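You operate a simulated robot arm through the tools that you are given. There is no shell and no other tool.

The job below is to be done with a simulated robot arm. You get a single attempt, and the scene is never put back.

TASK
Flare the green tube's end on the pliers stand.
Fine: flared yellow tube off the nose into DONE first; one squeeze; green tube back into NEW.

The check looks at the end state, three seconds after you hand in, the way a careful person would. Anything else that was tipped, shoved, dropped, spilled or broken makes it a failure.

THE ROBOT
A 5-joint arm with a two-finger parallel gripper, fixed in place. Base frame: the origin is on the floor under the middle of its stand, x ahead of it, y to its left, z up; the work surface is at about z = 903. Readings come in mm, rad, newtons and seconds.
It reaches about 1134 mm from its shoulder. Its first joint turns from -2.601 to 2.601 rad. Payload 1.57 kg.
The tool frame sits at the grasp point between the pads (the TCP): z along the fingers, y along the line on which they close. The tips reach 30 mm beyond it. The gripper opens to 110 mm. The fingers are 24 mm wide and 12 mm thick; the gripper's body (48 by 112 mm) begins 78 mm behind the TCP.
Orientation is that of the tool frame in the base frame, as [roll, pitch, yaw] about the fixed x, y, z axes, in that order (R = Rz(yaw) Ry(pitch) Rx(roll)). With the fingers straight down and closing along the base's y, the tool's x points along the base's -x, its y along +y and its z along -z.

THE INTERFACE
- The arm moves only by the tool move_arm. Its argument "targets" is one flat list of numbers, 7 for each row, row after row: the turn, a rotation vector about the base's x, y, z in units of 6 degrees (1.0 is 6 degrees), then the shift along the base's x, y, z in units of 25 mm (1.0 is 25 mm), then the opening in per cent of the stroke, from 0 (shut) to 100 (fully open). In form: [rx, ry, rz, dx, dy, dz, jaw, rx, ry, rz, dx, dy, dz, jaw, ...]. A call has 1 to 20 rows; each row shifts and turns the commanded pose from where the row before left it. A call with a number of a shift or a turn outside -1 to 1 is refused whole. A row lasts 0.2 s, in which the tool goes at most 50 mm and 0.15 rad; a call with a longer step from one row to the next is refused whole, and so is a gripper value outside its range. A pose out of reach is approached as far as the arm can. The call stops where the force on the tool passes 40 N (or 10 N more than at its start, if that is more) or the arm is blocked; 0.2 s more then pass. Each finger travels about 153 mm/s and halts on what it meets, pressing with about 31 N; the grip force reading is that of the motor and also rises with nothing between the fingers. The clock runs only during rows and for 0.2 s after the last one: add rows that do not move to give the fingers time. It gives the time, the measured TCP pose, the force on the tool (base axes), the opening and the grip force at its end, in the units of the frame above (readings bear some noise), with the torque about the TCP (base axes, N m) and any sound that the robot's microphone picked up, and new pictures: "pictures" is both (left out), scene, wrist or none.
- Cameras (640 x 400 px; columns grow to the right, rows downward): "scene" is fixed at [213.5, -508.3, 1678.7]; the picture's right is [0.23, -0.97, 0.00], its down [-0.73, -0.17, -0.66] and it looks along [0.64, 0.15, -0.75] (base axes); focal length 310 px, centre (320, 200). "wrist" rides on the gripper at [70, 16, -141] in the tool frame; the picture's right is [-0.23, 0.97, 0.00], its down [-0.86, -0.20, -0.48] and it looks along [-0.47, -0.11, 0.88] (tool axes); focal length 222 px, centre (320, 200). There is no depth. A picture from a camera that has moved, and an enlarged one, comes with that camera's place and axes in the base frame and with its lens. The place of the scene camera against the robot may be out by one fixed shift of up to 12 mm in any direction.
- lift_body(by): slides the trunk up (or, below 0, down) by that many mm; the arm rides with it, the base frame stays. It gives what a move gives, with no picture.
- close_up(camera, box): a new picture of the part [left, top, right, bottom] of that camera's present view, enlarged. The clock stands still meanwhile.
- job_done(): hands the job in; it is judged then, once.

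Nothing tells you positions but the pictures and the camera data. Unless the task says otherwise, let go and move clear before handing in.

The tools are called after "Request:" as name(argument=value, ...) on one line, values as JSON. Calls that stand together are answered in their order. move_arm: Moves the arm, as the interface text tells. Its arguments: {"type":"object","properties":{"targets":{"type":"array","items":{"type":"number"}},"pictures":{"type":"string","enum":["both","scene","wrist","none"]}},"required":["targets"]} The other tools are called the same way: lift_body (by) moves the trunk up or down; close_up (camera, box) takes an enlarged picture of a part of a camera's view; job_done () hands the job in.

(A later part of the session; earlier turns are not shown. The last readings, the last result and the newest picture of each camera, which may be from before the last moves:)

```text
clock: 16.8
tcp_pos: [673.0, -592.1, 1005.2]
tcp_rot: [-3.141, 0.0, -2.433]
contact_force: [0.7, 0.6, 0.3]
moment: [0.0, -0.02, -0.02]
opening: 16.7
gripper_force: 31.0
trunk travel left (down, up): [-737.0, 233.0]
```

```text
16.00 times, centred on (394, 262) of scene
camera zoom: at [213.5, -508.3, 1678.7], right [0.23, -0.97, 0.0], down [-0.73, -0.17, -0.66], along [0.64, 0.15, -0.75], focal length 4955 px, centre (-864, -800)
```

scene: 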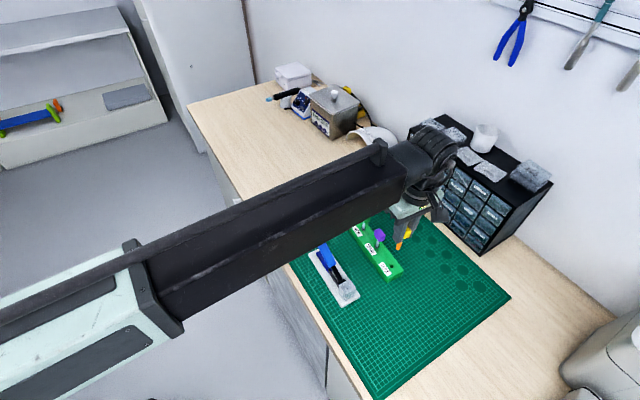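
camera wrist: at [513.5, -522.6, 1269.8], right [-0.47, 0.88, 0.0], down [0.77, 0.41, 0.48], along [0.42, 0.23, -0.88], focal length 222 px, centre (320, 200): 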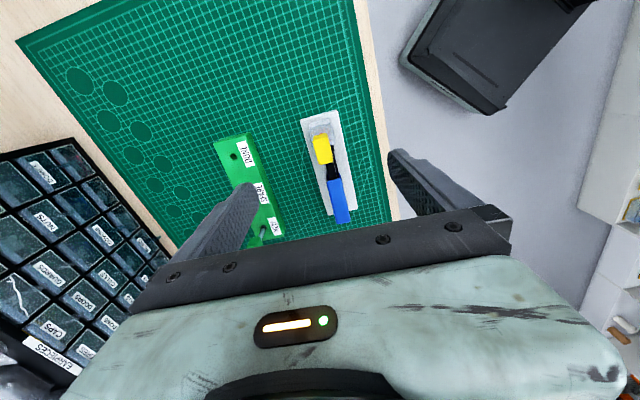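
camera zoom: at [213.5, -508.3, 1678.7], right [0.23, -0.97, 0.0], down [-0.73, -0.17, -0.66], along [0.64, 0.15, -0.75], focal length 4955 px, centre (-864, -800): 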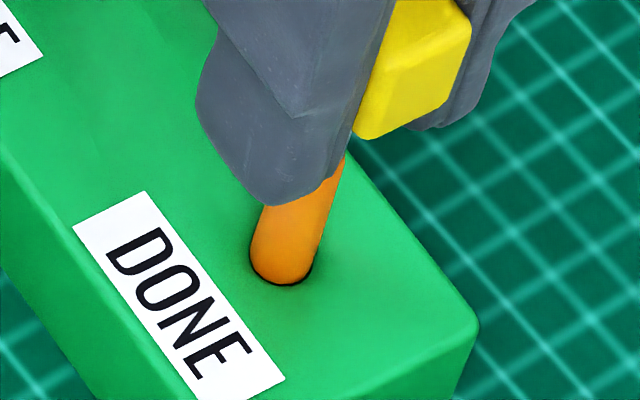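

The tube end now fills the hole evenly. I'll lower another 4 mm.

Request:
lift_body(by=-4)

Request:
close_up(camera="wrist", box=[310, 148, 330, 168])

Request:
close_up(camera="scene", box=[380, 235, 410, 275])

```text
clock: 17.4
tcp_pos: [673.5, -592.7, 999.4]
tcp_rot: [3.142, 0.0, -2.432]
contact_force: [-0.2, -0.1, -0.5]
moment: [-0.01, -0.01, 0.04]
opening: 16.8
gripper_force: 30.8
trunk travel left (down, up): [-733.0, 237.0]
```

```text
16.00 times, centred on (320, 158) of wrist
camera zoom: at [609.7, -625.2, 1140.7], right [-0.46, 0.89, 0.0], down [0.78, 0.4, 0.48], along [0.42, 0.22, -0.88], focal length 3554 px, centre (320, 872)
```

zoom: 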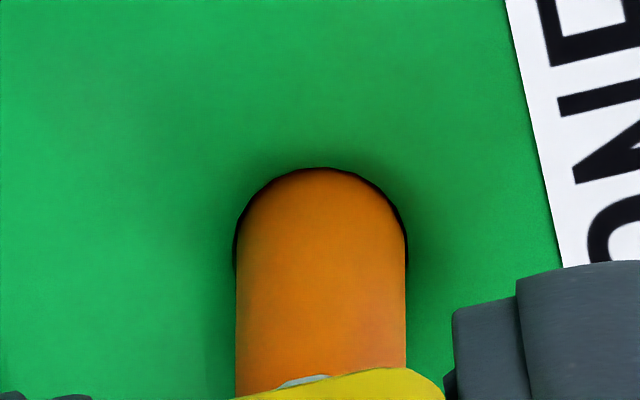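

```text
10.00 times, centred on (395, 255) of scene
camera zoom: at [213.5, -508.3, 1678.7], right [0.23, -0.97, 0.0], down [-0.73, -0.17, -0.66], along [0.64, 0.15, -0.75], focal length 3097 px, centre (-430, -350)
```

zoom: 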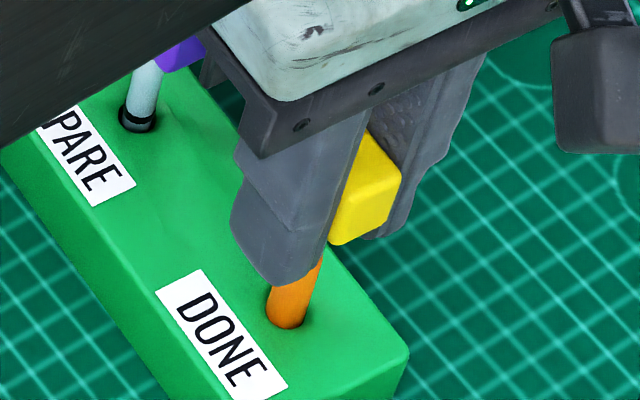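

It's in the hole with no contact force. I'll continue down in steps.

Request:
lift_body(by=-7)

Request:
lift_body(by=-5)

Request:
close_up(camera="scene", box=[370, 225, 410, 275])

Request:
close_up(camera="wrist", box=[290, 130, 350, 190])

```text
clock: 17.9
tcp_pos: [674.1, -591.6, 992.6]
tcp_rot: [3.141, -0.001, -2.431]
contact_force: [0.2, 0.2, -0.5]
moment: [0.0, -0.02, -0.02]
opening: 16.9
gripper_force: 31.1
trunk travel left (down, up): [-726.0, 244.0]
```

```text
clock: 18.4
tcp_pos: [673.6, -592.2, 987.8]
tcp_rot: [-3.141, -0.001, -2.433]
contact_force: [0.1, 0.0, 1.0]
moment: [-0.02, -0.05, 0.02]
opening: 16.6
gripper_force: 30.7
trunk travel left (down, up): [-721.0, 249.0]
```

```text
8.00 times, centred on (390, 250) of scene
camera zoom: at [213.5, -508.3, 1678.7], right [0.23, -0.97, 0.0], down [-0.73, -0.17, -0.66], along [0.64, 0.15, -0.75], focal length 2477 px, centre (-240, -200)
```

zoom: 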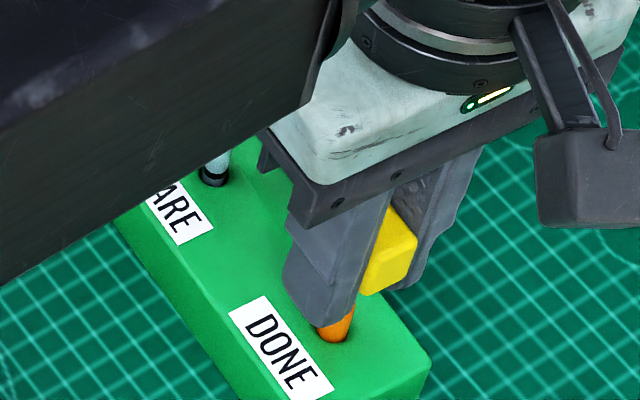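

```text
6.67 times, centred on (320, 160) of wrist
camera zoom: at [609.7, -625.2, 1128.7], right [-0.46, 0.89, 0.0], down [0.78, 0.4, 0.48], along [0.42, 0.22, -0.88], focal length 1481 px, centre (320, 467)
```

zoom: 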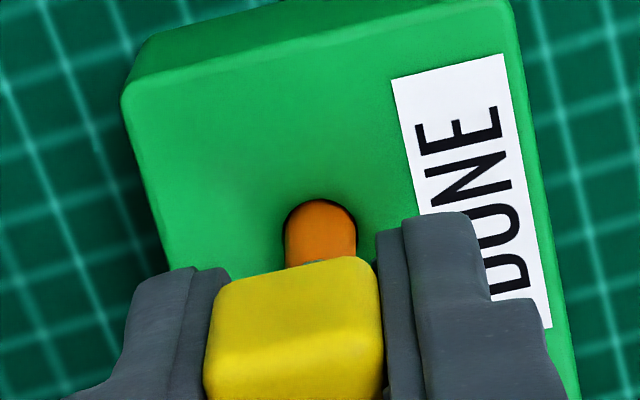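

TCP is at z 988 with no contact. I'll continue in 2 mm steps until the tube touches the hole bottom.

Request:
lift_body(by=-2.5)

Request:
lift_body(by=-2)

```text
clock: 19.0
tcp_pos: [672.1, -593.2, 984.7]
tcp_rot: [3.141, 0.001, -2.435]
contact_force: [0.6, -0.1, 0.2]
moment: [0.01, 0.04, -0.01]
opening: 17.0
gripper_force: 31.1
trunk travel left (down, up): [-719.0, 251.0]
```

```text
clock: 19.5
tcp_pos: [672.6, -591.5, 985.9]
tcp_rot: [-3.14, 0.0, -2.433]
contact_force: [1.3, -2.0, 15.4]
moment: [-0.08, -0.17, -0.02]
opening: 16.7
gripper_force: 31.1
trunk travel left (down, up): [-717.0, 253.0]
```

Force rose to 15 N, so the tube has bottomed in DONE. I'll ease up 1 mm and then open gently.

Request:
lift_body(by=1)

Request:
close_up(camera="wrist", box=[290, 130, 350, 190])

```text
clock: 20.0
tcp_pos: [672.7, -591.7, 986.3]
tcp_rot: [-3.141, 0.0, -2.432]
contact_force: [0.3, -0.3, 6.3]
moment: [-0.02, -0.01, -0.03]
opening: 16.7
gripper_force: 30.4
trunk travel left (down, up): [-718.0, 252.0]
```

```text
6.67 times, centred on (320, 160) of wrist
camera zoom: at [609.3, -624.8, 1125.6], right [-0.46, 0.89, 0.0], down [0.78, 0.4, 0.48], along [0.42, 0.22, -0.88], focal length 1481 px, centre (320, 467)
```

zoom: 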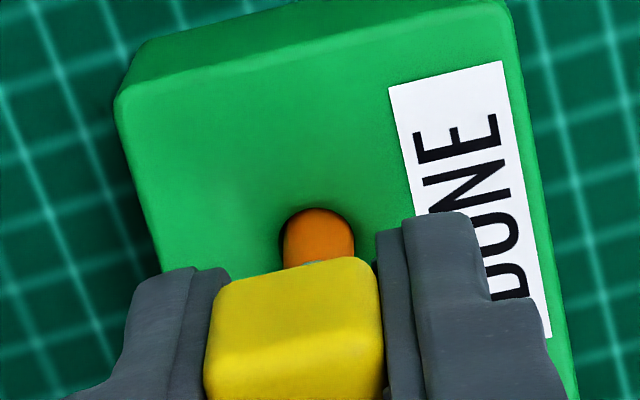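

Some load remains (6 N), so I'll ease up a little more, then release slowly and symmetrically.

Request:
lift_body(by=0.7)

Request:
move_arm(targets=[0, 0, 0, 0, 0, 0, 18, 0, 0, 0, 0, 0, 0, 22, 0, 0, 0, 0, 0, 0, 22], pictures="none")

Request:
close_up(camera="wrist", box=[280, 120, 360, 200])

Request:
close_up(camera="scene", box=[360, 220, 420, 285])

```text
clock: 20.5
tcp_pos: [673.7, -591.6, 985.2]
tcp_rot: [-3.141, 0.0, -2.433]
contact_force: [0.3, -0.7, 0.4]
moment: [0.0, -0.04, 0.02]
opening: 16.9
gripper_force: 31.2
trunk travel left (down, up): [-719.0, 251.0]
```

```text
clock: 21.3
tcp_pos: [672.7, -592.7, 984.0]
tcp_rot: [-3.141, 0.0, -2.434]
contact_force: [-0.4, -0.8, -0.1]
moment: [0.0, 0.01, 0.0]
opening: 24.3
gripper_force: 0.0
trunk travel left (down, up): [-719.0, 251.0]
```

```text
5.00 times, centred on (320, 160) of wrist
camera zoom: at [609.8, -625.2, 1126.0], right [-0.46, 0.89, 0.0], down [0.78, 0.4, 0.48], along [0.42, 0.22, -0.88], focal length 1111 px, centre (320, 400)
```

zoom: 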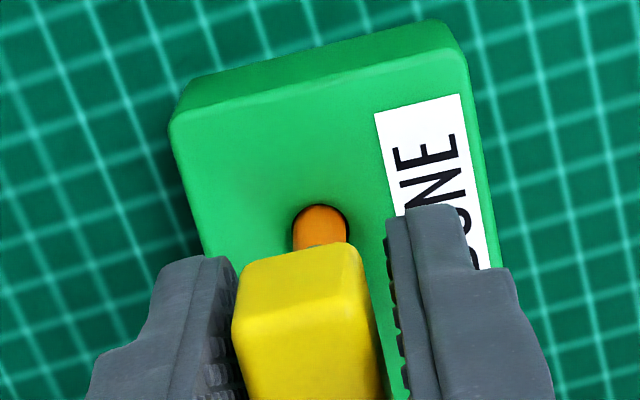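

```text
6.15 times, centred on (390, 252) of scene
camera zoom: at [213.5, -508.3, 1678.7], right [0.23, -0.97, 0.0], down [-0.73, -0.17, -0.66], along [0.64, 0.15, -0.75], focal length 1906 px, centre (-111, -123)
```

zoom: 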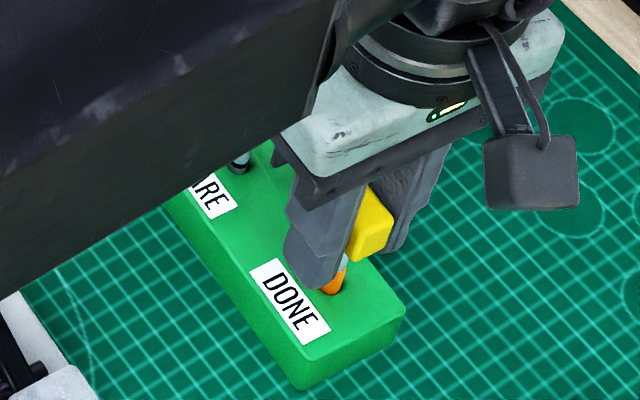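

The yellow tube stands upright in DONE. I'll open wider, rise clear and look at it.

Request:
move_arm(targets=[0, 0, 0, 0, 0, 0, 40, 0, 0, 0, 0, 0, 0, 60, 0, 0, 0, 0, 0, 0, 60], pictures="none")

Request:
lift_body(by=106)

Request:
close_up(camera="wrist", box=[240, 80, 400, 240])

Request:
close_up(camera="scene", box=[340, 205, 420, 290])

```text
clock: 22.1
tcp_pos: [673.0, -592.2, 984.8]
tcp_rot: [3.141, 0.001, -2.433]
contact_force: [0.7, -0.1, -0.2]
moment: [0.01, 0.02, 0.02]
opening: 65.9
gripper_force: 0.1
trunk travel left (down, up): [-719.0, 251.0]
```

```text
clock: 23.5
tcp_pos: [674.0, -592.6, 1091.4]
tcp_rot: [3.141, 0.002, -2.433]
contact_force: [-0.4, 0.2, 0.0]
moment: [-0.03, 0.02, 0.01]
opening: 66.0
gripper_force: 0.1
trunk travel left (down, up): [-825.0, 145.0]
```

```text
2.50 times, centred on (320, 160) of wrist
camera zoom: at [609.8, -625.2, 1231.9], right [-0.46, 0.89, 0.0], down [0.78, 0.4, 0.48], along [0.42, 0.22, -0.88], focal length 555 px, centre (320, 300)
```

zoom: 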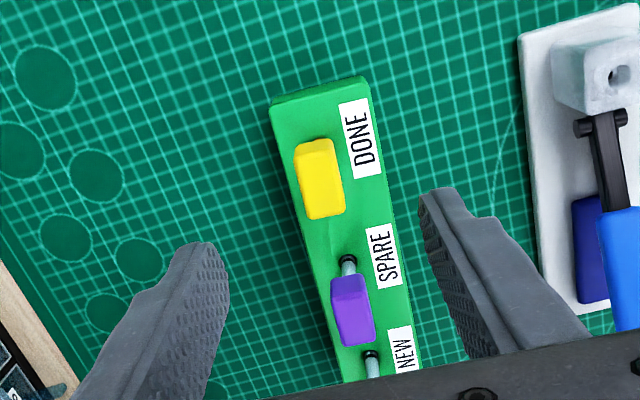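

```text
4.71 times, centred on (380, 248) of scene
camera zoom: at [213.5, -508.3, 1678.7], right [0.23, -0.97, 0.0], down [-0.73, -0.17, -0.66], along [0.64, 0.15, -0.75], focal length 1457 px, centre (38, -24)
```

zoom: 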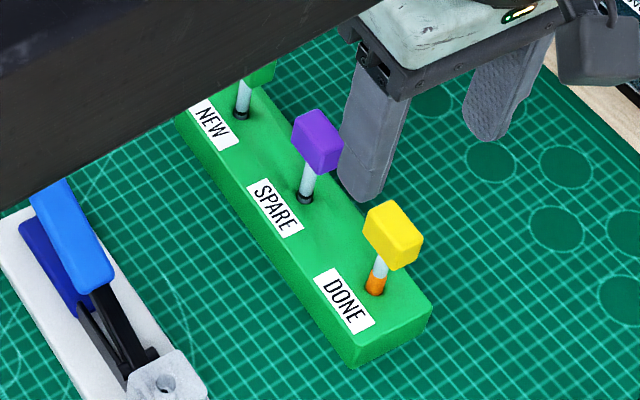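

Yellow is safely in DONE. Next I'll move above the green tube at NEW.

Request:
move_arm(targets=[0, 0, 0, 0.85, 0.728, 0, 100, 0, 0, 0, 0.85, 0.728, 0, 100, 0, 0, 0, 0.85, 0.728, 0, 100, 0, 0, 0, 0.85, 0.728, 0, 100, 0, 0, 0, 0.85, 0.728, 0, 100, 0, 0, 0, 0, 0, 0, 100], pictures="scene")

Request:
close_up(camera="wrist", box=[240, 80, 400, 240])

Request:
close_up(camera="wrist", box=[295, 110, 355, 180])

```text
clock: 24.9
tcp_pos: [781.7, -500.6, 1091.2]
tcp_rot: [-3.141, 0.0, -2.435]
contact_force: [-0.3, 0.3, 0.8]
moment: [-0.02, 0.02, 0.02]
opening: 110.0
gripper_force: 0.1
trunk travel left (down, up): [-825.0, 145.0]
```

scene: 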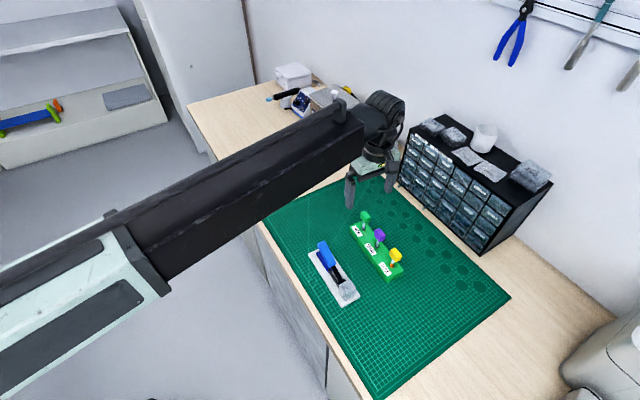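

```text
2.50 times, centred on (320, 160) of wrist
camera zoom: at [717.6, -532.8, 1232.0], right [-0.46, 0.89, 0.0], down [0.78, 0.4, 0.48], along [0.42, 0.22, -0.88], focal length 555 px, centre (320, 300)
```

zoom: 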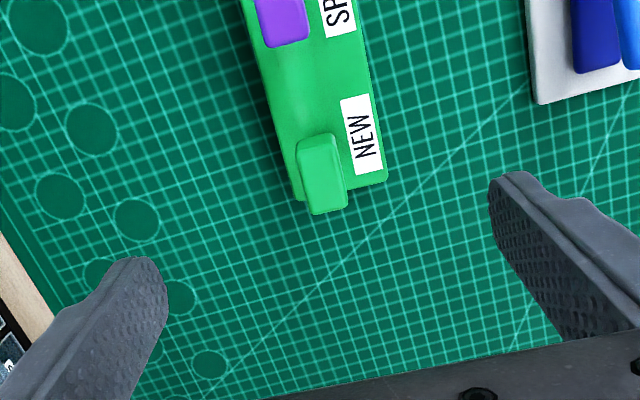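

```text
5.71 times, centred on (325, 145) of wrist
camera zoom: at [717.6, -532.8, 1232.0], right [-0.46, 0.89, 0.0], down [0.78, 0.4, 0.48], along [0.42, 0.22, -0.88], focal length 1269 px, centre (291, 514)
```

zoom: 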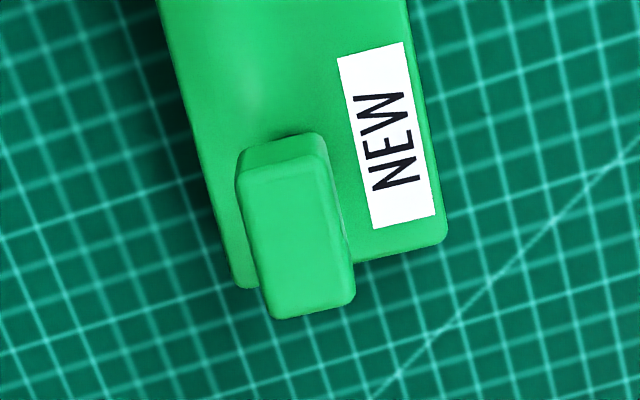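

The green cap is about 2.7 mm off the TCP axis. I'll correct that and lower partway for a finer look.

Request:
move_arm(targets=[0, 0, 0, -0.107, -0.001, 0, 100, 0, 0, 0, 0, 0, 0, 100], pictures="none")

Request:
lift_body(by=-56)

Request:
close_up(camera="wrist", box=[240, 100, 400, 230])

Request:
close_up(camera="wrist", box=[295, 130, 345, 200])

Request:
close_up(camera="scene", box=[340, 195, 390, 255])

```text
clock: 25.5
tcp_pos: [779.3, -501.1, 1090.3]
tcp_rot: [3.141, 0.0, -2.434]
contact_force: [0.5, 0.9, 0.6]
moment: [-0.02, -0.01, -0.04]
opening: 110.0
gripper_force: 0.1
trunk travel left (down, up): [-825.0, 145.0]
```

```text
clock: 26.5
tcp_pos: [778.0, -500.2, 1034.8]
tcp_rot: [-3.142, 0.0, -2.432]
contact_force: [0.2, 0.4, -0.4]
moment: [0.0, 0.01, -0.05]
opening: 110.0
gripper_force: 0.1
trunk travel left (down, up): [-769.0, 201.0]
```

```text
3.08 times, centred on (320, 165) of wrist
camera zoom: at [714.5, -533.6, 1176.0], right [-0.46, 0.89, 0.0], down [0.78, 0.4, 0.48], along [0.42, 0.22, -0.88], focal length 684 px, centre (320, 308)
```

zoom: 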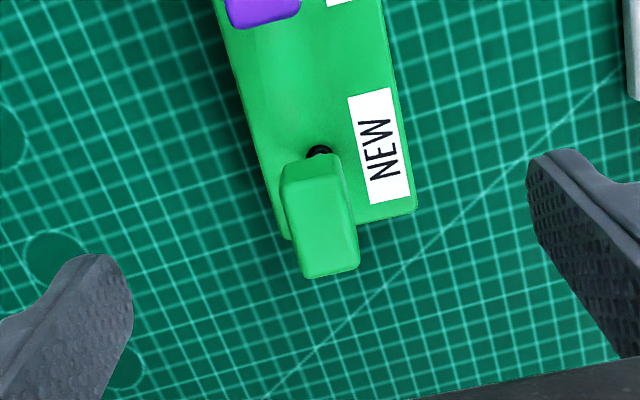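

```text
5.71 times, centred on (320, 165) of wrist
camera zoom: at [714.5, -533.6, 1176.0], right [-0.46, 0.89, 0.0], down [0.78, 0.4, 0.48], along [0.42, 0.22, -0.88], focal length 1269 px, centre (320, 400)
```

zoom: 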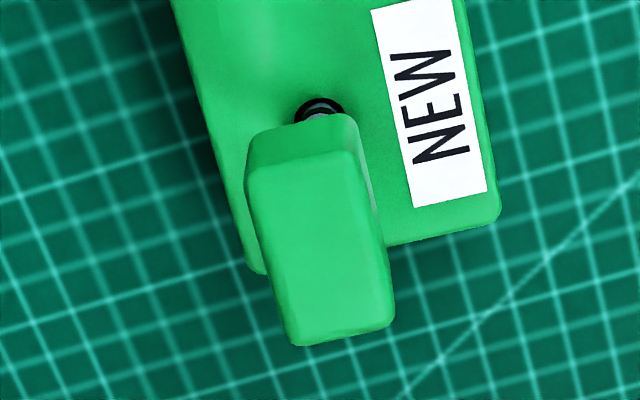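

```text
6.67 times, centred on (365, 225) of scene
camera zoom: at [213.5, -508.3, 1678.7], right [0.23, -0.97, 0.0], down [-0.73, -0.17, -0.66], along [0.64, 0.15, -0.75], focal length 2064 px, centre (20, 33)
```

zoom: 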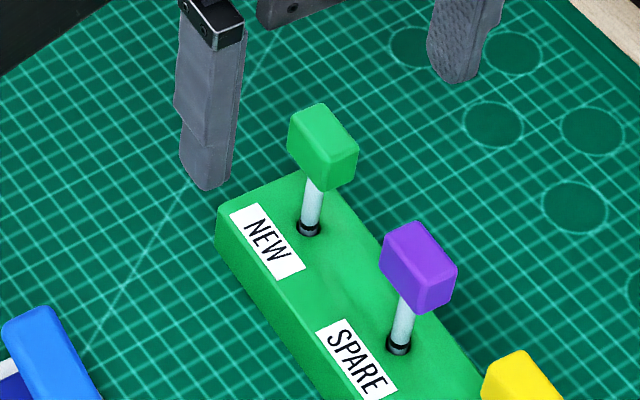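

The green cap is centred within about 0.5 mm. I'll lower to its mid-height, close partway, check, then grip.

Request:
lift_body(by=-50)

Request:
move_arm(targets=[0, 0, 0, 0, 0, 0, 60, 0, 0, 0, 0, 0, 0, 25, 0, 0, 0, 0, 0, 0, 25], pictures="none")

Request:
close_up(camera="wrist", box=[260, 110, 380, 240])

Request:
close_up(camera="scene", box=[340, 195, 390, 255])

```text
clock: 27.4
tcp_pos: [777.5, -501.0, 985.1]
tcp_rot: [-3.141, 0.001, -2.433]
contact_force: [-0.3, 0.3, 0.1]
moment: [-0.01, 0.01, 0.0]
opening: 110.0
gripper_force: 0.1
trunk travel left (down, up): [-719.0, 251.0]
```

```text
clock: 28.2
tcp_pos: [778.2, -500.2, 985.2]
tcp_rot: [3.14, -0.001, -2.433]
contact_force: [0.1, -0.3, 0.2]
moment: [0.03, 0.02, 0.0]
opening: 27.7
gripper_force: 0.0
trunk travel left (down, up): [-719.0, 251.0]
```

```text
3.08 times, centred on (320, 175) of wrist
camera zoom: at [714.6, -533.6, 1125.9], right [-0.46, 0.89, 0.0], down [0.78, 0.4, 0.48], along [0.42, 0.22, -0.88], focal length 684 px, centre (320, 277)
```

zoom: 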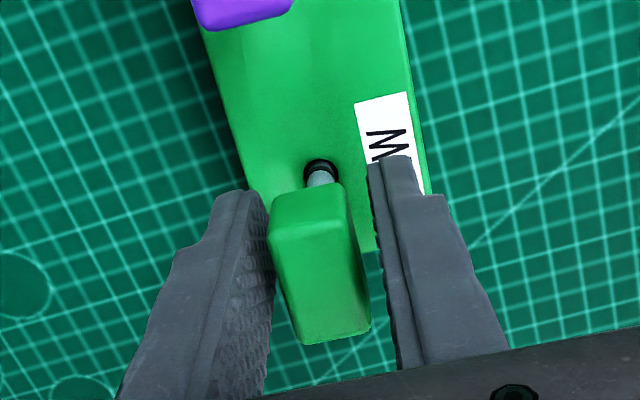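

```text
6.67 times, centred on (365, 225) of scene
camera zoom: at [213.5, -508.3, 1678.7], right [0.23, -0.97, 0.0], down [-0.73, -0.17, -0.66], along [0.64, 0.15, -0.75], focal length 2064 px, centre (20, 33)
```

zoom: 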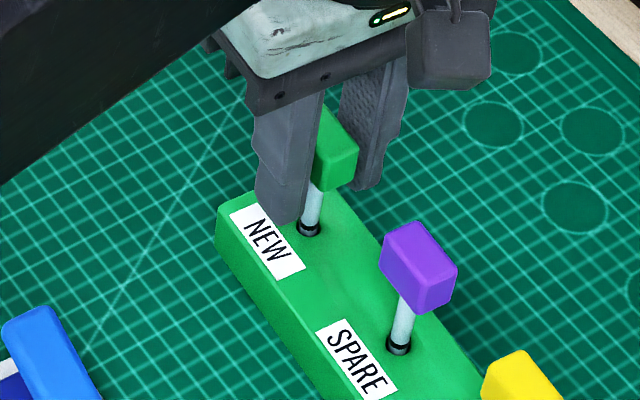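

This looks the same as the yellow pre-grip view, so I'll grip now.

Request:
move_arm(targets=[0, 0, 0, 0, 0, 0, 15, 0, 0, 0, 0, 0, 0, 5, 0, 0, 0, 0, 0, 0, 0, 0, 0, 0, 0, 0, 0, 0], pictures="none")

Request:
lift_body(by=8)

Request:
close_up(camera="wrist", box=[260, 110, 380, 240])

Request:
close_up(camera="scene", box=[340, 195, 390, 255])

```text
clock: 29.2
tcp_pos: [779.5, -501.5, 985.2]
tcp_rot: [3.141, -0.001, -2.434]
contact_force: [0.5, 0.0, 0.1]
moment: [0.0, 0.01, 0.02]
opening: 16.9
gripper_force: 30.7
trunk travel left (down, up): [-719.0, 251.0]
```

```text
clock: 29.8
tcp_pos: [778.4, -500.5, 993.7]
tcp_rot: [3.141, -0.001, -2.432]
contact_force: [0.1, -0.5, -0.2]
moment: [0.0, -0.05, 0.05]
opening: 16.7
gripper_force: 31.2
trunk travel left (down, up): [-727.0, 243.0]
```

```text
3.08 times, centred on (320, 175) of wrist
camera zoom: at [714.7, -533.7, 1133.9], right [-0.46, 0.89, 0.0], down [0.78, 0.4, 0.48], along [0.42, 0.22, -0.88], focal length 684 px, centre (320, 277)
```

zoom: 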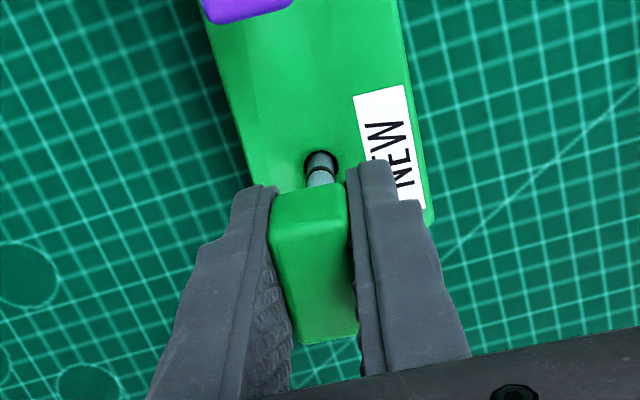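

```text
6.67 times, centred on (365, 225) of scene
camera zoom: at [213.5, -508.3, 1678.7], right [0.23, -0.97, 0.0], down [-0.73, -0.17, -0.66], along [0.64, 0.15, -0.75], focal length 2064 px, centre (20, 33)
```

zoom: 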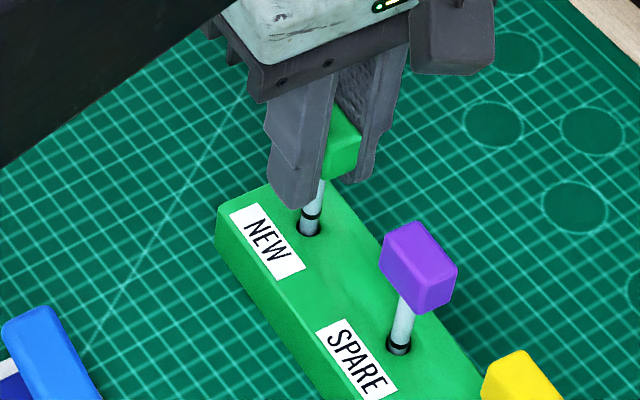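

The green tube is coming up cleanly; it has a black mark ring on its shaft. I'll lift it clear and carry it over the stand's bore at (575,-486).

Request:
lift_body(by=101)

Request:
move_arm(targets=[0, 0, 0, -0.9036, 0.0631, 0, 0, 0, 0, 0, -0.9036, 0.0631, 0, 0, 0, 0, 0, -0.9036, 0.0631, 0, 0, 0, 0, 0, -0.9036, 0.0631, 0, 0, 0, 0, 0, -0.9036, 0.0631, 0, 0, 0, 0, 0, -0.9036, 0.0631, 0, 0, 0, 0, 0, -0.9036, 0.0631, 0, 0, 0, 0, 0, -0.9036, 0.0631, 0, 0, 0, 0, 0, -0.9036, 0.0631, 0, 0, 0, 0, 0, 0, 0, 0, 0], pictures="scene")

Request:
close_up(camera="wrist", box=[270, 80, 370, 200])

Request:
close_up(camera="wrist", box=[300, 110, 340, 160])

```text
clock: 31.1
tcp_pos: [778.7, -500.2, 1094.2]
tcp_rot: [3.141, 0.0, -2.433]
contact_force: [-0.6, 0.1, 0.4]
moment: [0.03, 0.01, 0.01]
opening: 16.8
gripper_force: 31.3
trunk travel left (down, up): [-828.0, 142.0]
```

```text
clock: 33.3
tcp_pos: [575.5, -486.8, 1094.3]
tcp_rot: [-3.141, 0.001, -2.434]
contact_force: [0.1, -0.3, -0.8]
moment: [0.0, -0.01, 0.02]
opening: 17.0
gripper_force: 30.7
trunk travel left (down, up): [-828.0, 142.0]
```

scene: 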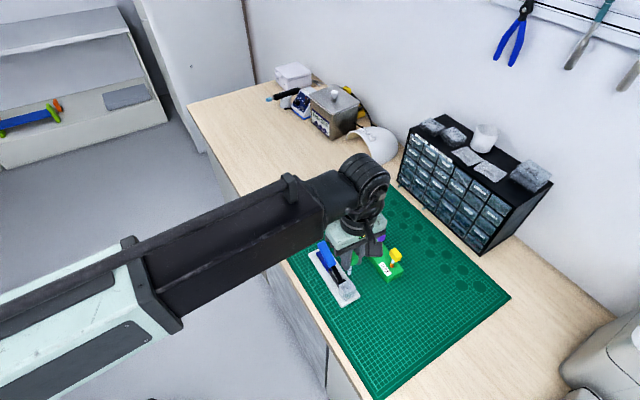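

```text
3.33 times, centred on (320, 140) of wrist
camera zoom: at [510.8, -519.5, 1235.0], right [-0.46, 0.89, 0.0], down [0.78, 0.4, 0.48], along [0.42, 0.22, -0.88], focal length 740 px, centre (320, 400)
```

zoom: 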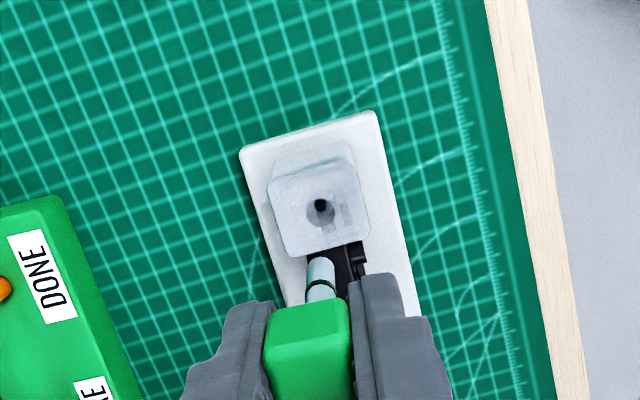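

```text
8.00 times, centred on (320, 135) of wrist
camera zoom: at [510.8, -519.5, 1235.0], right [-0.46, 0.89, 0.0], down [0.78, 0.4, 0.48], along [0.42, 0.22, -0.88], focal length 1777 px, centre (320, 720)
```

zoom: 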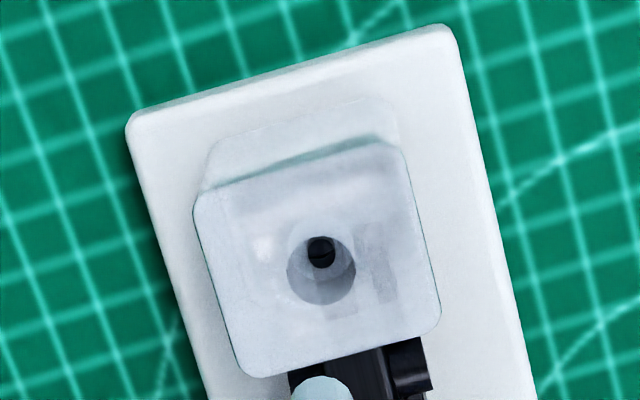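

The bore is right under the tube. I'll lower to about 8 mm above the block and measure the alignment closely.

Request:
lift_body(by=-56)

Request:
close_up(camera="wrist", box=[310, 146, 330, 166])

Request:
close_up(camera="scene", box=[336, 275, 356, 297])

```text
clock: 34.3
tcp_pos: [574.7, -488.1, 1039.5]
tcp_rot: [3.141, 0.0, -2.433]
contact_force: [0.2, 0.3, -0.5]
moment: [-0.01, 0.0, 0.01]
opening: 16.6
gripper_force: 30.6
trunk travel left (down, up): [-772.0, 198.0]
```

```text
16.00 times, centred on (320, 156) of wrist
camera zoom: at [510.9, -519.4, 1179.0], right [-0.46, 0.89, 0.0], down [0.78, 0.4, 0.48], along [0.42, 0.22, -0.88], focal length 3554 px, centre (320, 904)
```

zoom: 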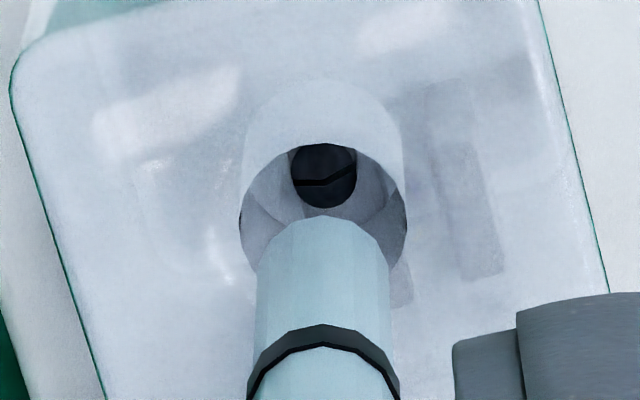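

```text
16.00 times, centred on (346, 286) of scene
camera zoom: at [213.5, -508.3, 1678.7], right [0.23, -0.97, 0.0], down [-0.73, -0.17, -0.66], along [0.64, 0.15, -0.75], focal length 4955 px, centre (-96, -1176)
```

zoom: 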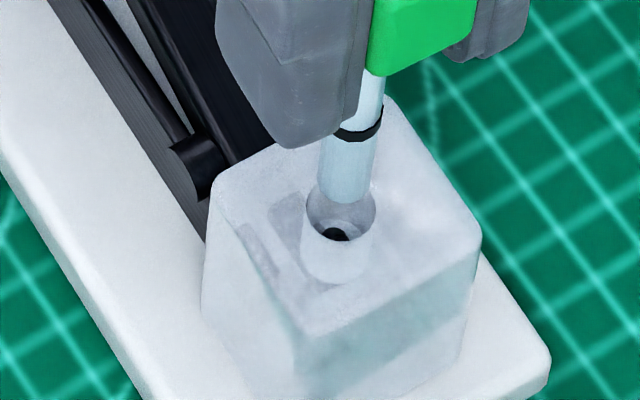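

The nose is a split black pin inside the bore, about 11 mm below the block top. I estimate the green tube is about 0.4 mm too far forward; I'll trim that and lower 6 mm.

Request:
move_arm(targets=[0, 0, 0, -0.015, -0.005, 0, 0, 0, 0, 0, 0, 0, 0, 0, 0, 0, 0, 0, 0, 0, 0], pictures="none")

Request:
lift_body(by=-7)

Request:
close_up(camera="wrist", box=[310, 146, 330, 166])

Request:
close_up(camera="scene", box=[336, 275, 356, 297])

```text
clock: 35.1
tcp_pos: [575.1, -486.2, 1037.4]
tcp_rot: [-3.141, -0.001, -2.432]
contact_force: [1.0, -0.6, -0.7]
moment: [0.03, 0.0, 0.0]
opening: 16.8
gripper_force: 30.9
trunk travel left (down, up): [-772.0, 198.0]
```

```text
clock: 35.6
tcp_pos: [574.8, -486.9, 1032.4]
tcp_rot: [3.141, 0.002, -2.433]
contact_force: [0.4, 0.1, -0.5]
moment: [-0.01, 0.01, 0.0]
opening: 16.8
gripper_force: 31.3
trunk travel left (down, up): [-765.0, 205.0]
```

```text
16.00 times, centred on (320, 156) of wrist
camera zoom: at [510.8, -519.7, 1172.0], right [-0.46, 0.89, 0.0], down [0.78, 0.4, 0.48], along [0.42, 0.22, -0.88], focal length 3554 px, centre (320, 904)
```

zoom: 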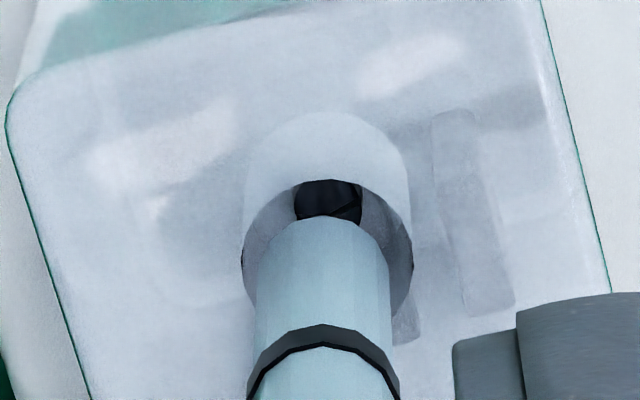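

```text
16.00 times, centred on (346, 286) of scene
camera zoom: at [213.5, -508.3, 1678.7], right [0.23, -0.97, 0.0], down [-0.73, -0.17, -0.66], along [0.64, 0.15, -0.75], focal length 4955 px, centre (-96, -1176)
```

zoom: 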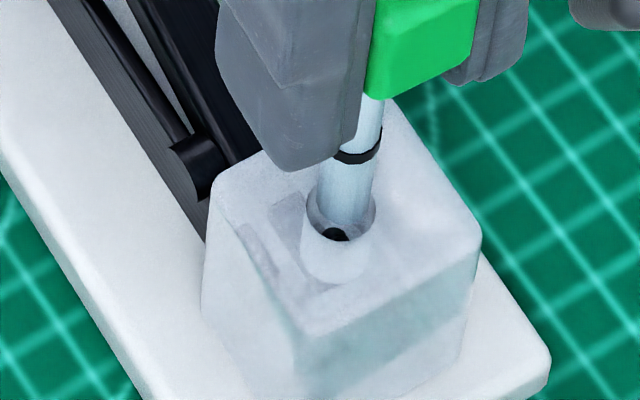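

The tube now needs about +0.35 mm sideways and a hair back. I'll apply that and recheck.

Request:
move_arm(targets=[0, 0, 0, -0.012, 0.01, 0, 0, 0, 0, 0, 0, 0, 0, 0, 0, 0, 0, 0, 0, 0, 0], pictures="none")

Request:
close_up(camera="wrist", box=[310, 146, 330, 166])

```text
clock: 36.4
tcp_pos: [574.3, -485.9, 1031.3]
tcp_rot: [3.141, -0.001, -2.434]
contact_force: [-0.6, -0.8, 0.0]
moment: [0.01, -0.04, -0.02]
opening: 17.0
gripper_force: 30.7
trunk travel left (down, up): [-765.0, 205.0]
```

```text
16.00 times, centred on (320, 156) of wrist
camera zoom: at [511.1, -519.5, 1172.0], right [-0.46, 0.89, 0.0], down [0.78, 0.4, 0.48], along [0.42, 0.22, -0.88], focal length 3554 px, centre (320, 904)
```

zoom: 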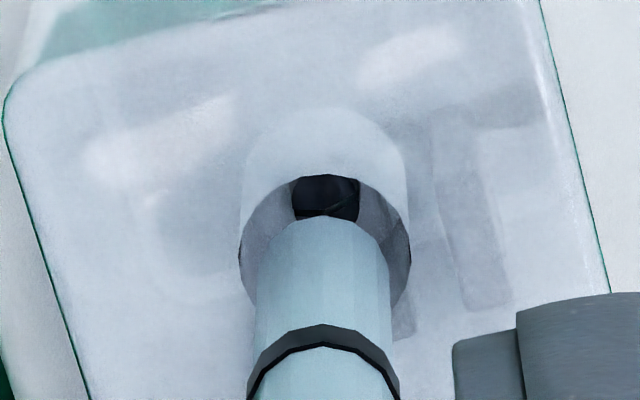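

I'll zoom in more from the scene camera to judge the tube end against the bore rim.

Request:
close_up(camera="scene", box=[338, 282, 350, 294])

Request:
close_up(camera="wrist", box=[314, 152, 328, 162])

```text
16.00 times, centred on (344, 288) of scene
camera zoom: at [213.5, -508.3, 1678.7], right [0.23, -0.97, 0.0], down [-0.73, -0.17, -0.66], along [0.64, 0.15, -0.75], focal length 4955 px, centre (-64, -1208)
```

zoom: 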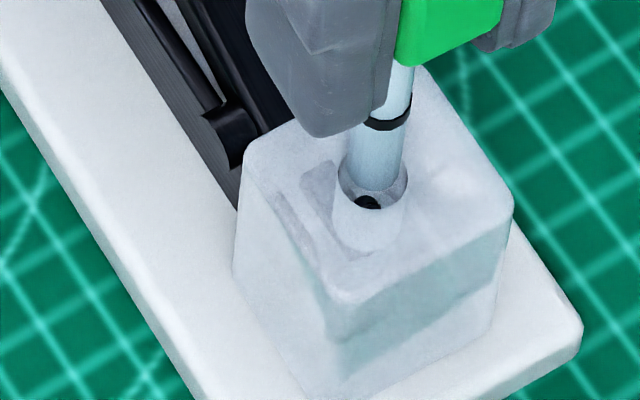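

```text
16.00 times, centred on (321, 157) of wrist
camera zoom: at [511.1, -519.5, 1172.0], right [-0.46, 0.89, 0.0], down [0.78, 0.4, 0.48], along [0.42, 0.22, -0.88], focal length 3554 px, centre (304, 888)
```

zoom: 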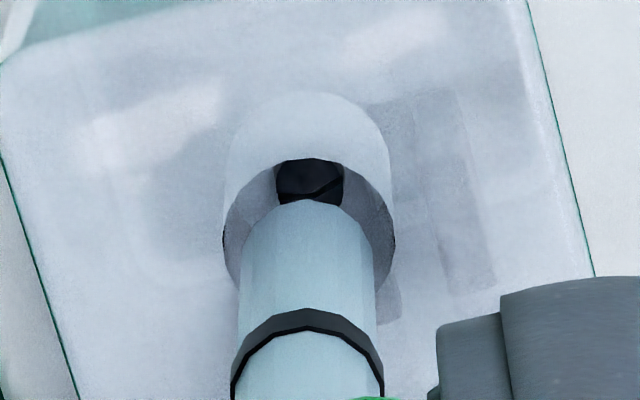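

Alignment is close; I estimate about 0.3 mm back and 0.2 mm sideways still to go. I'll nudge once more and check.

Request:
move_arm(targets=[0, 0, 0, -0.014, 0.002, 0, 0, 0, 0, 0, 0, 0, 0, 0, 0, 0, 0, 0, 0, 0, 0], pictures="none")

Request:
close_up(camera="wrist", box=[310, 146, 330, 166])

```text
clock: 37.2
tcp_pos: [573.6, -486.9, 1031.3]
tcp_rot: [-3.141, 0.0, -2.433]
contact_force: [-0.1, 0.6, -0.9]
moment: [0.0, -0.03, 0.01]
opening: 16.7
gripper_force: 30.8
trunk travel left (down, up): [-765.0, 205.0]
```

```text
16.00 times, centred on (320, 156) of wrist
camera zoom: at [510.1, -519.0, 1172.0], right [-0.46, 0.89, 0.0], down [0.78, 0.4, 0.48], along [0.42, 0.22, -0.88], focal length 3554 px, centre (320, 904)
```

zoom: 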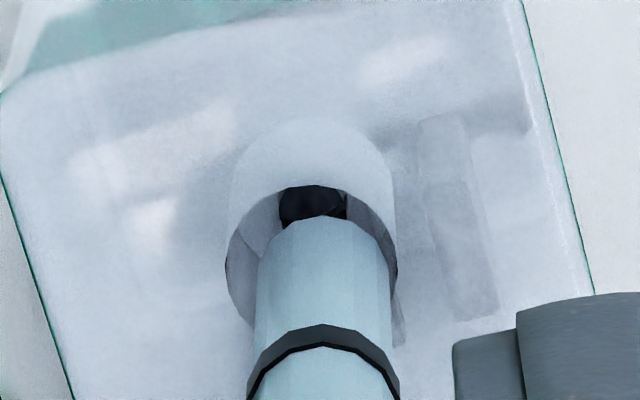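

The arm has some stick-slip and that nudge overshot. I'll send the opposite correction and check again.

Request:
move_arm(targets=[0, 0, 0, 0.02, -0.018, 0, 0, 0, 0, 0, 0, 0, 0, 0, 0, 0, 0, 0, 0, 0, 0], pictures="none")

Request:
close_up(camera="wrist", box=[310, 146, 330, 166])

```text
clock: 38.0
tcp_pos: [575.2, -487.3, 1031.8]
tcp_rot: [-3.142, 0.0, -2.434]
contact_force: [-0.2, -0.4, -1.1]
moment: [0.01, 0.01, -0.03]
opening: 16.8
gripper_force: 31.5
trunk travel left (down, up): [-765.0, 205.0]
```

```text
16.00 times, centred on (320, 156) of wrist
camera zoom: at [510.5, -519.9, 1172.0], right [-0.46, 0.89, 0.0], down [0.78, 0.4, 0.48], along [0.42, 0.22, -0.88], focal length 3554 px, centre (320, 904)
```

zoom: 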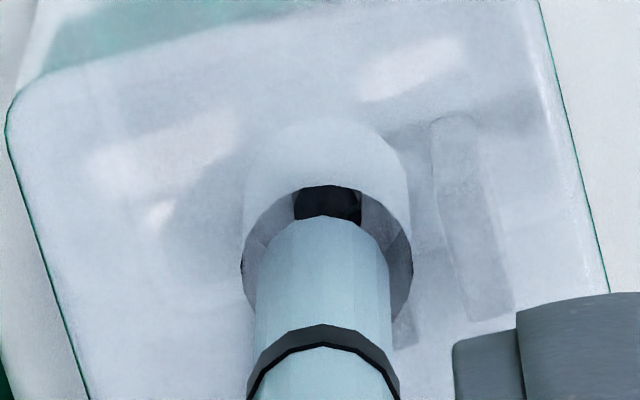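

Within about 0.4 mm now; one more small correction, mainly +y.

Request:
move_arm(targets=[0, 0, 0, 0.002, 0.012, 0, 0, 0, 0, 0, 0, 0, 0, 0, 0, 0, 0, 0, 0, 0, 0], pictures="none")

Request:
close_up(camera="wrist", box=[310, 146, 330, 166])

```text
clock: 38.8
tcp_pos: [575.3, -486.7, 1032.3]
tcp_rot: [3.141, 0.0, -2.433]
contact_force: [-0.2, -0.1, -0.6]
moment: [-0.02, -0.02, 0.01]
opening: 16.7
gripper_force: 30.7
trunk travel left (down, up): [-765.0, 205.0]
```

```text
16.00 times, centred on (320, 156) of wrist
camera zoom: at [510.8, -519.4, 1172.0], right [-0.46, 0.89, 0.0], down [0.78, 0.4, 0.48], along [0.42, 0.22, -0.88], focal length 3554 px, centre (320, 904)
```

zoom: 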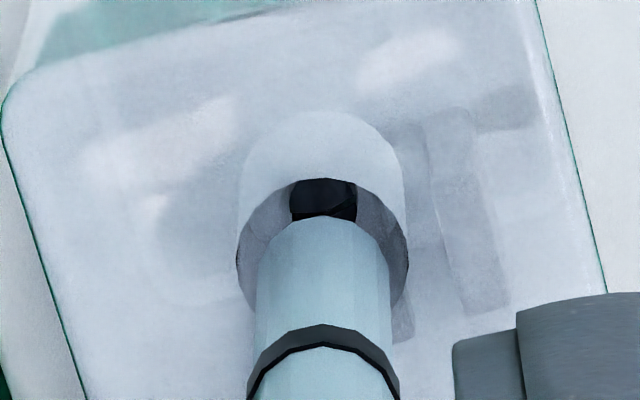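

Bore, pin and tube are now concentric in view. I'll lower in small steps with force checks.

Request:
lift_body(by=-5)

Request:
close_up(camera="wrist", box=[310, 146, 330, 166])

Request:
close_up(camera="scene", box=[338, 282, 350, 294])

```text
clock: 39.4
tcp_pos: [574.0, -487.4, 1026.8]
tcp_rot: [3.14, 0.001, -2.432]
contact_force: [0.0, 0.1, -0.5]
moment: [0.03, -0.01, -0.02]
opening: 16.8
gripper_force: 30.8
trunk travel left (down, up): [-760.0, 210.0]
```

```text
16.00 times, centred on (320, 156) of wrist
camera zoom: at [510.7, -519.4, 1167.0], right [-0.46, 0.89, 0.0], down [0.78, 0.4, 0.48], along [0.42, 0.22, -0.88], focal length 3554 px, centre (320, 904)
```

zoom: 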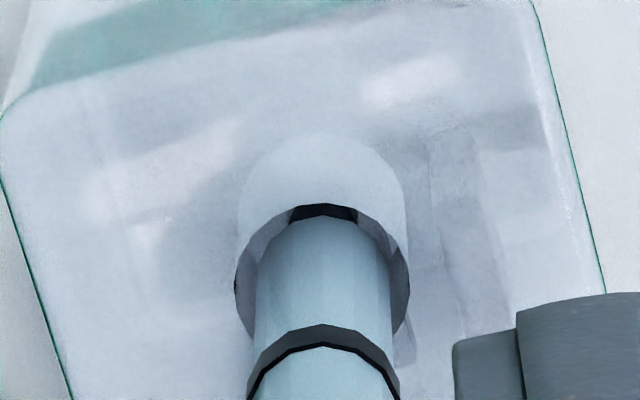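

```text
16.00 times, centred on (344, 288) of scene
camera zoom: at [213.5, -508.3, 1678.7], right [0.23, -0.97, 0.0], down [-0.73, -0.17, -0.66], along [0.64, 0.15, -0.75], focal length 4955 px, centre (-64, -1208)
```

zoom: 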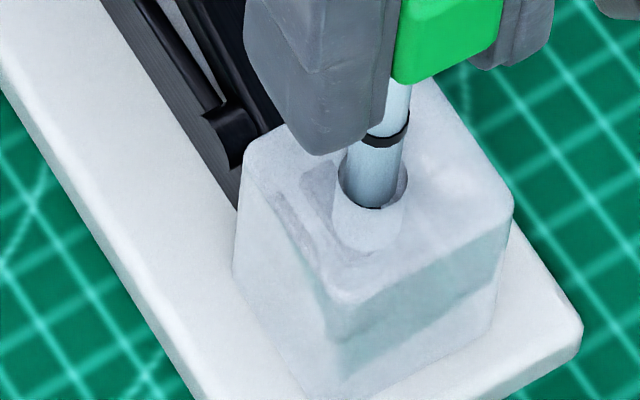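

The tube end is entering the bore without contact. I'll lower another 4 mm.

Request:
lift_body(by=-4)

Request:
close_up(camera="wrist", box=[310, 146, 330, 166])

Request:
close_up(camera="scene", box=[338, 282, 350, 294])

```text
clock: 39.9
tcp_pos: [574.7, -486.8, 1022.3]
tcp_rot: [-3.14, 0.0, -2.433]
contact_force: [0.2, -0.5, -0.3]
moment: [-0.03, 0.03, -0.01]
opening: 16.6
gripper_force: 30.9
trunk travel left (down, up): [-756.0, 214.0]
```

```text
16.00 times, centred on (320, 156) of wrist
camera zoom: at [510.7, -519.4, 1163.0], right [-0.46, 0.89, 0.0], down [0.78, 0.4, 0.48], along [0.42, 0.22, -0.88], focal length 3554 px, centre (320, 904)
```

zoom: 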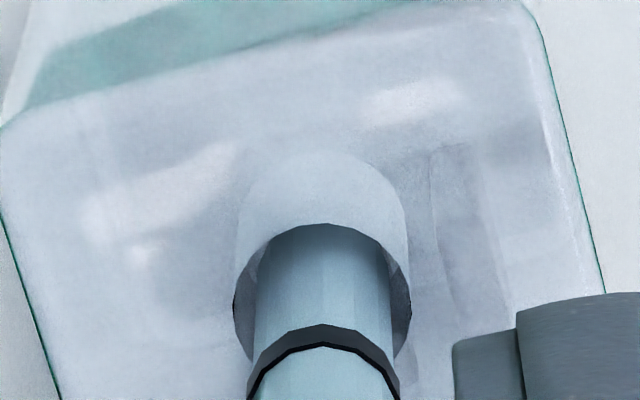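

```text
16.00 times, centred on (344, 288) of scene
camera zoom: at [213.5, -508.3, 1678.7], right [0.23, -0.97, 0.0], down [-0.73, -0.17, -0.66], along [0.64, 0.15, -0.75], focal length 4955 px, centre (-64, -1208)
```

zoom: 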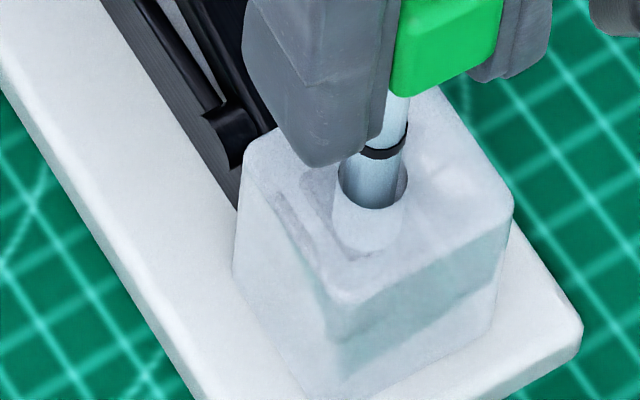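

Still free of contact. I'll continue toward the seated height (yellow sat at TCP z about 1015).

Request:
lift_body(by=-3)

Request:
lift_body(by=-2)

Request:
close_up(camera="scene", box=[334, 272, 356, 296])

Request:
close_up(camera="wrist", box=[310, 146, 330, 166])

```text
clock: 40.4
tcp_pos: [575.1, -486.5, 1020.7]
tcp_rot: [-3.142, 0.0, -2.433]
contact_force: [0.2, -0.3, -0.5]
moment: [0.02, 0.03, 0.01]
opening: 16.8
gripper_force: 31.3
trunk travel left (down, up): [-753.0, 217.0]
```

```text
clock: 40.9
tcp_pos: [574.6, -485.6, 1018.3]
tcp_rot: [-3.14, 0.001, -2.434]
contact_force: [0.0, -0.4, -0.2]
moment: [0.03, 0.01, -0.02]
opening: 16.6
gripper_force: 31.3
trunk travel left (down, up): [-751.0, 219.0]
```

```text
16.00 times, centred on (345, 284) of scene
camera zoom: at [213.5, -508.3, 1678.7], right [0.23, -0.97, 0.0], down [-0.73, -0.17, -0.66], along [0.64, 0.15, -0.75], focal length 4955 px, centre (-80, -1144)
```

zoom: 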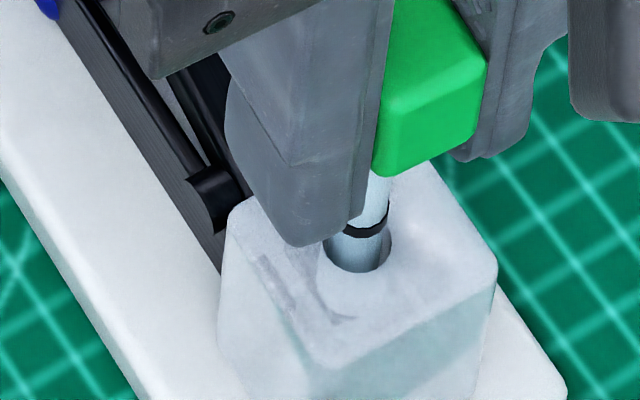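

```text
16.00 times, centred on (320, 156) of wrist
camera zoom: at [510.8, -519.4, 1158.0], right [-0.46, 0.89, 0.0], down [0.78, 0.4, 0.48], along [0.42, 0.22, -0.88], focal length 3554 px, centre (320, 904)
```

zoom: 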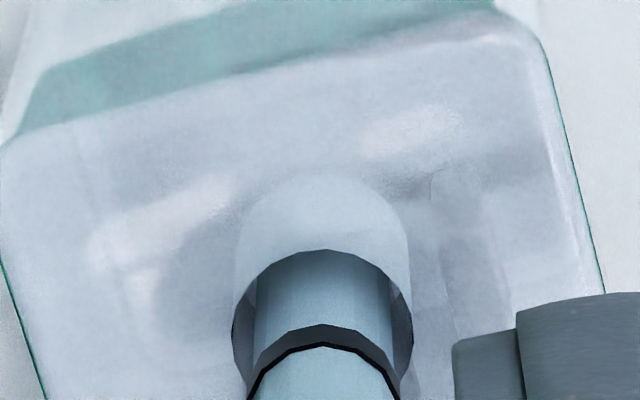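

No contact yet at TCP z 1017. I'll go on in 1 mm steps.

Request:
lift_body(by=-1.5)

Request:
lift_body(by=-1)

```text
clock: 41.4
tcp_pos: [574.1, -487.1, 1015.5]
tcp_rot: [3.141, 0.0, -2.434]
contact_force: [-0.2, 0.6, -0.5]
moment: [0.02, 0.01, 0.02]
opening: 16.8
gripper_force: 30.9
trunk travel left (down, up): [-749.0, 221.0]
```

```text
clock: 42.0
tcp_pos: [574.2, -486.2, 1015.6]
tcp_rot: [3.141, 0.001, -2.434]
contact_force: [1.5, -0.2, 6.8]
moment: [-0.03, -0.08, 0.01]
opening: 16.8
gripper_force: 30.9
trunk travel left (down, up): [-748.0, 222.0]
```

Contact at the same seat height as yellow had, so green is fully seated on the nose. I'll ease off and release gently.

Request:
lift_body(by=0.8)

Request:
move_arm(targets=[0, 0, 0, 0, 0, 0, 18, 0, 0, 0, 0, 0, 0, 22, 0, 0, 0, 0, 0, 0, 22], pictures="none")

Request:
close_up(camera="wrist", box=[270, 110, 370, 220])

Request:
close_up(camera="scene", box=[325, 255, 365, 305])

```text
clock: 42.5
tcp_pos: [576.6, -488.0, 1015.3]
tcp_rot: [-3.141, 0.0, -2.433]
contact_force: [0.1, 0.3, 0.2]
moment: [0.01, 0.0, -0.01]
opening: 16.9
gripper_force: 31.6
trunk travel left (down, up): [-749.0, 221.0]
```

```text
clock: 43.3
tcp_pos: [574.7, -487.4, 1015.4]
tcp_rot: [-3.142, 0.001, -2.432]
contact_force: [0.5, 0.5, 0.3]
moment: [-0.02, -0.02, 0.05]
opening: 24.1
gripper_force: 0.0
trunk travel left (down, up): [-749.0, 221.0]
```

```text
3.64 times, centred on (320, 165) of wrist
camera zoom: at [510.7, -519.4, 1156.3], right [-0.46, 0.89, 0.0], down [0.78, 0.4, 0.48], along [0.42, 0.22, -0.88], focal length 808 px, centre (320, 327)
```

zoom: 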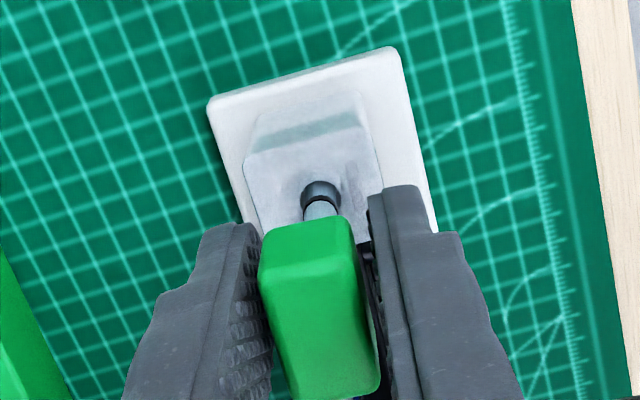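

```text
8.00 times, centred on (345, 280) of scene
camera zoom: at [213.5, -508.3, 1678.7], right [0.23, -0.97, 0.0], down [-0.73, -0.17, -0.66], along [0.64, 0.15, -0.75], focal length 2477 px, centre (120, -440)
```

zoom: 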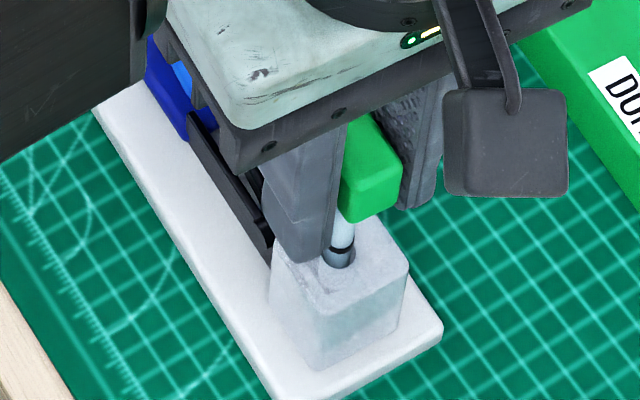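

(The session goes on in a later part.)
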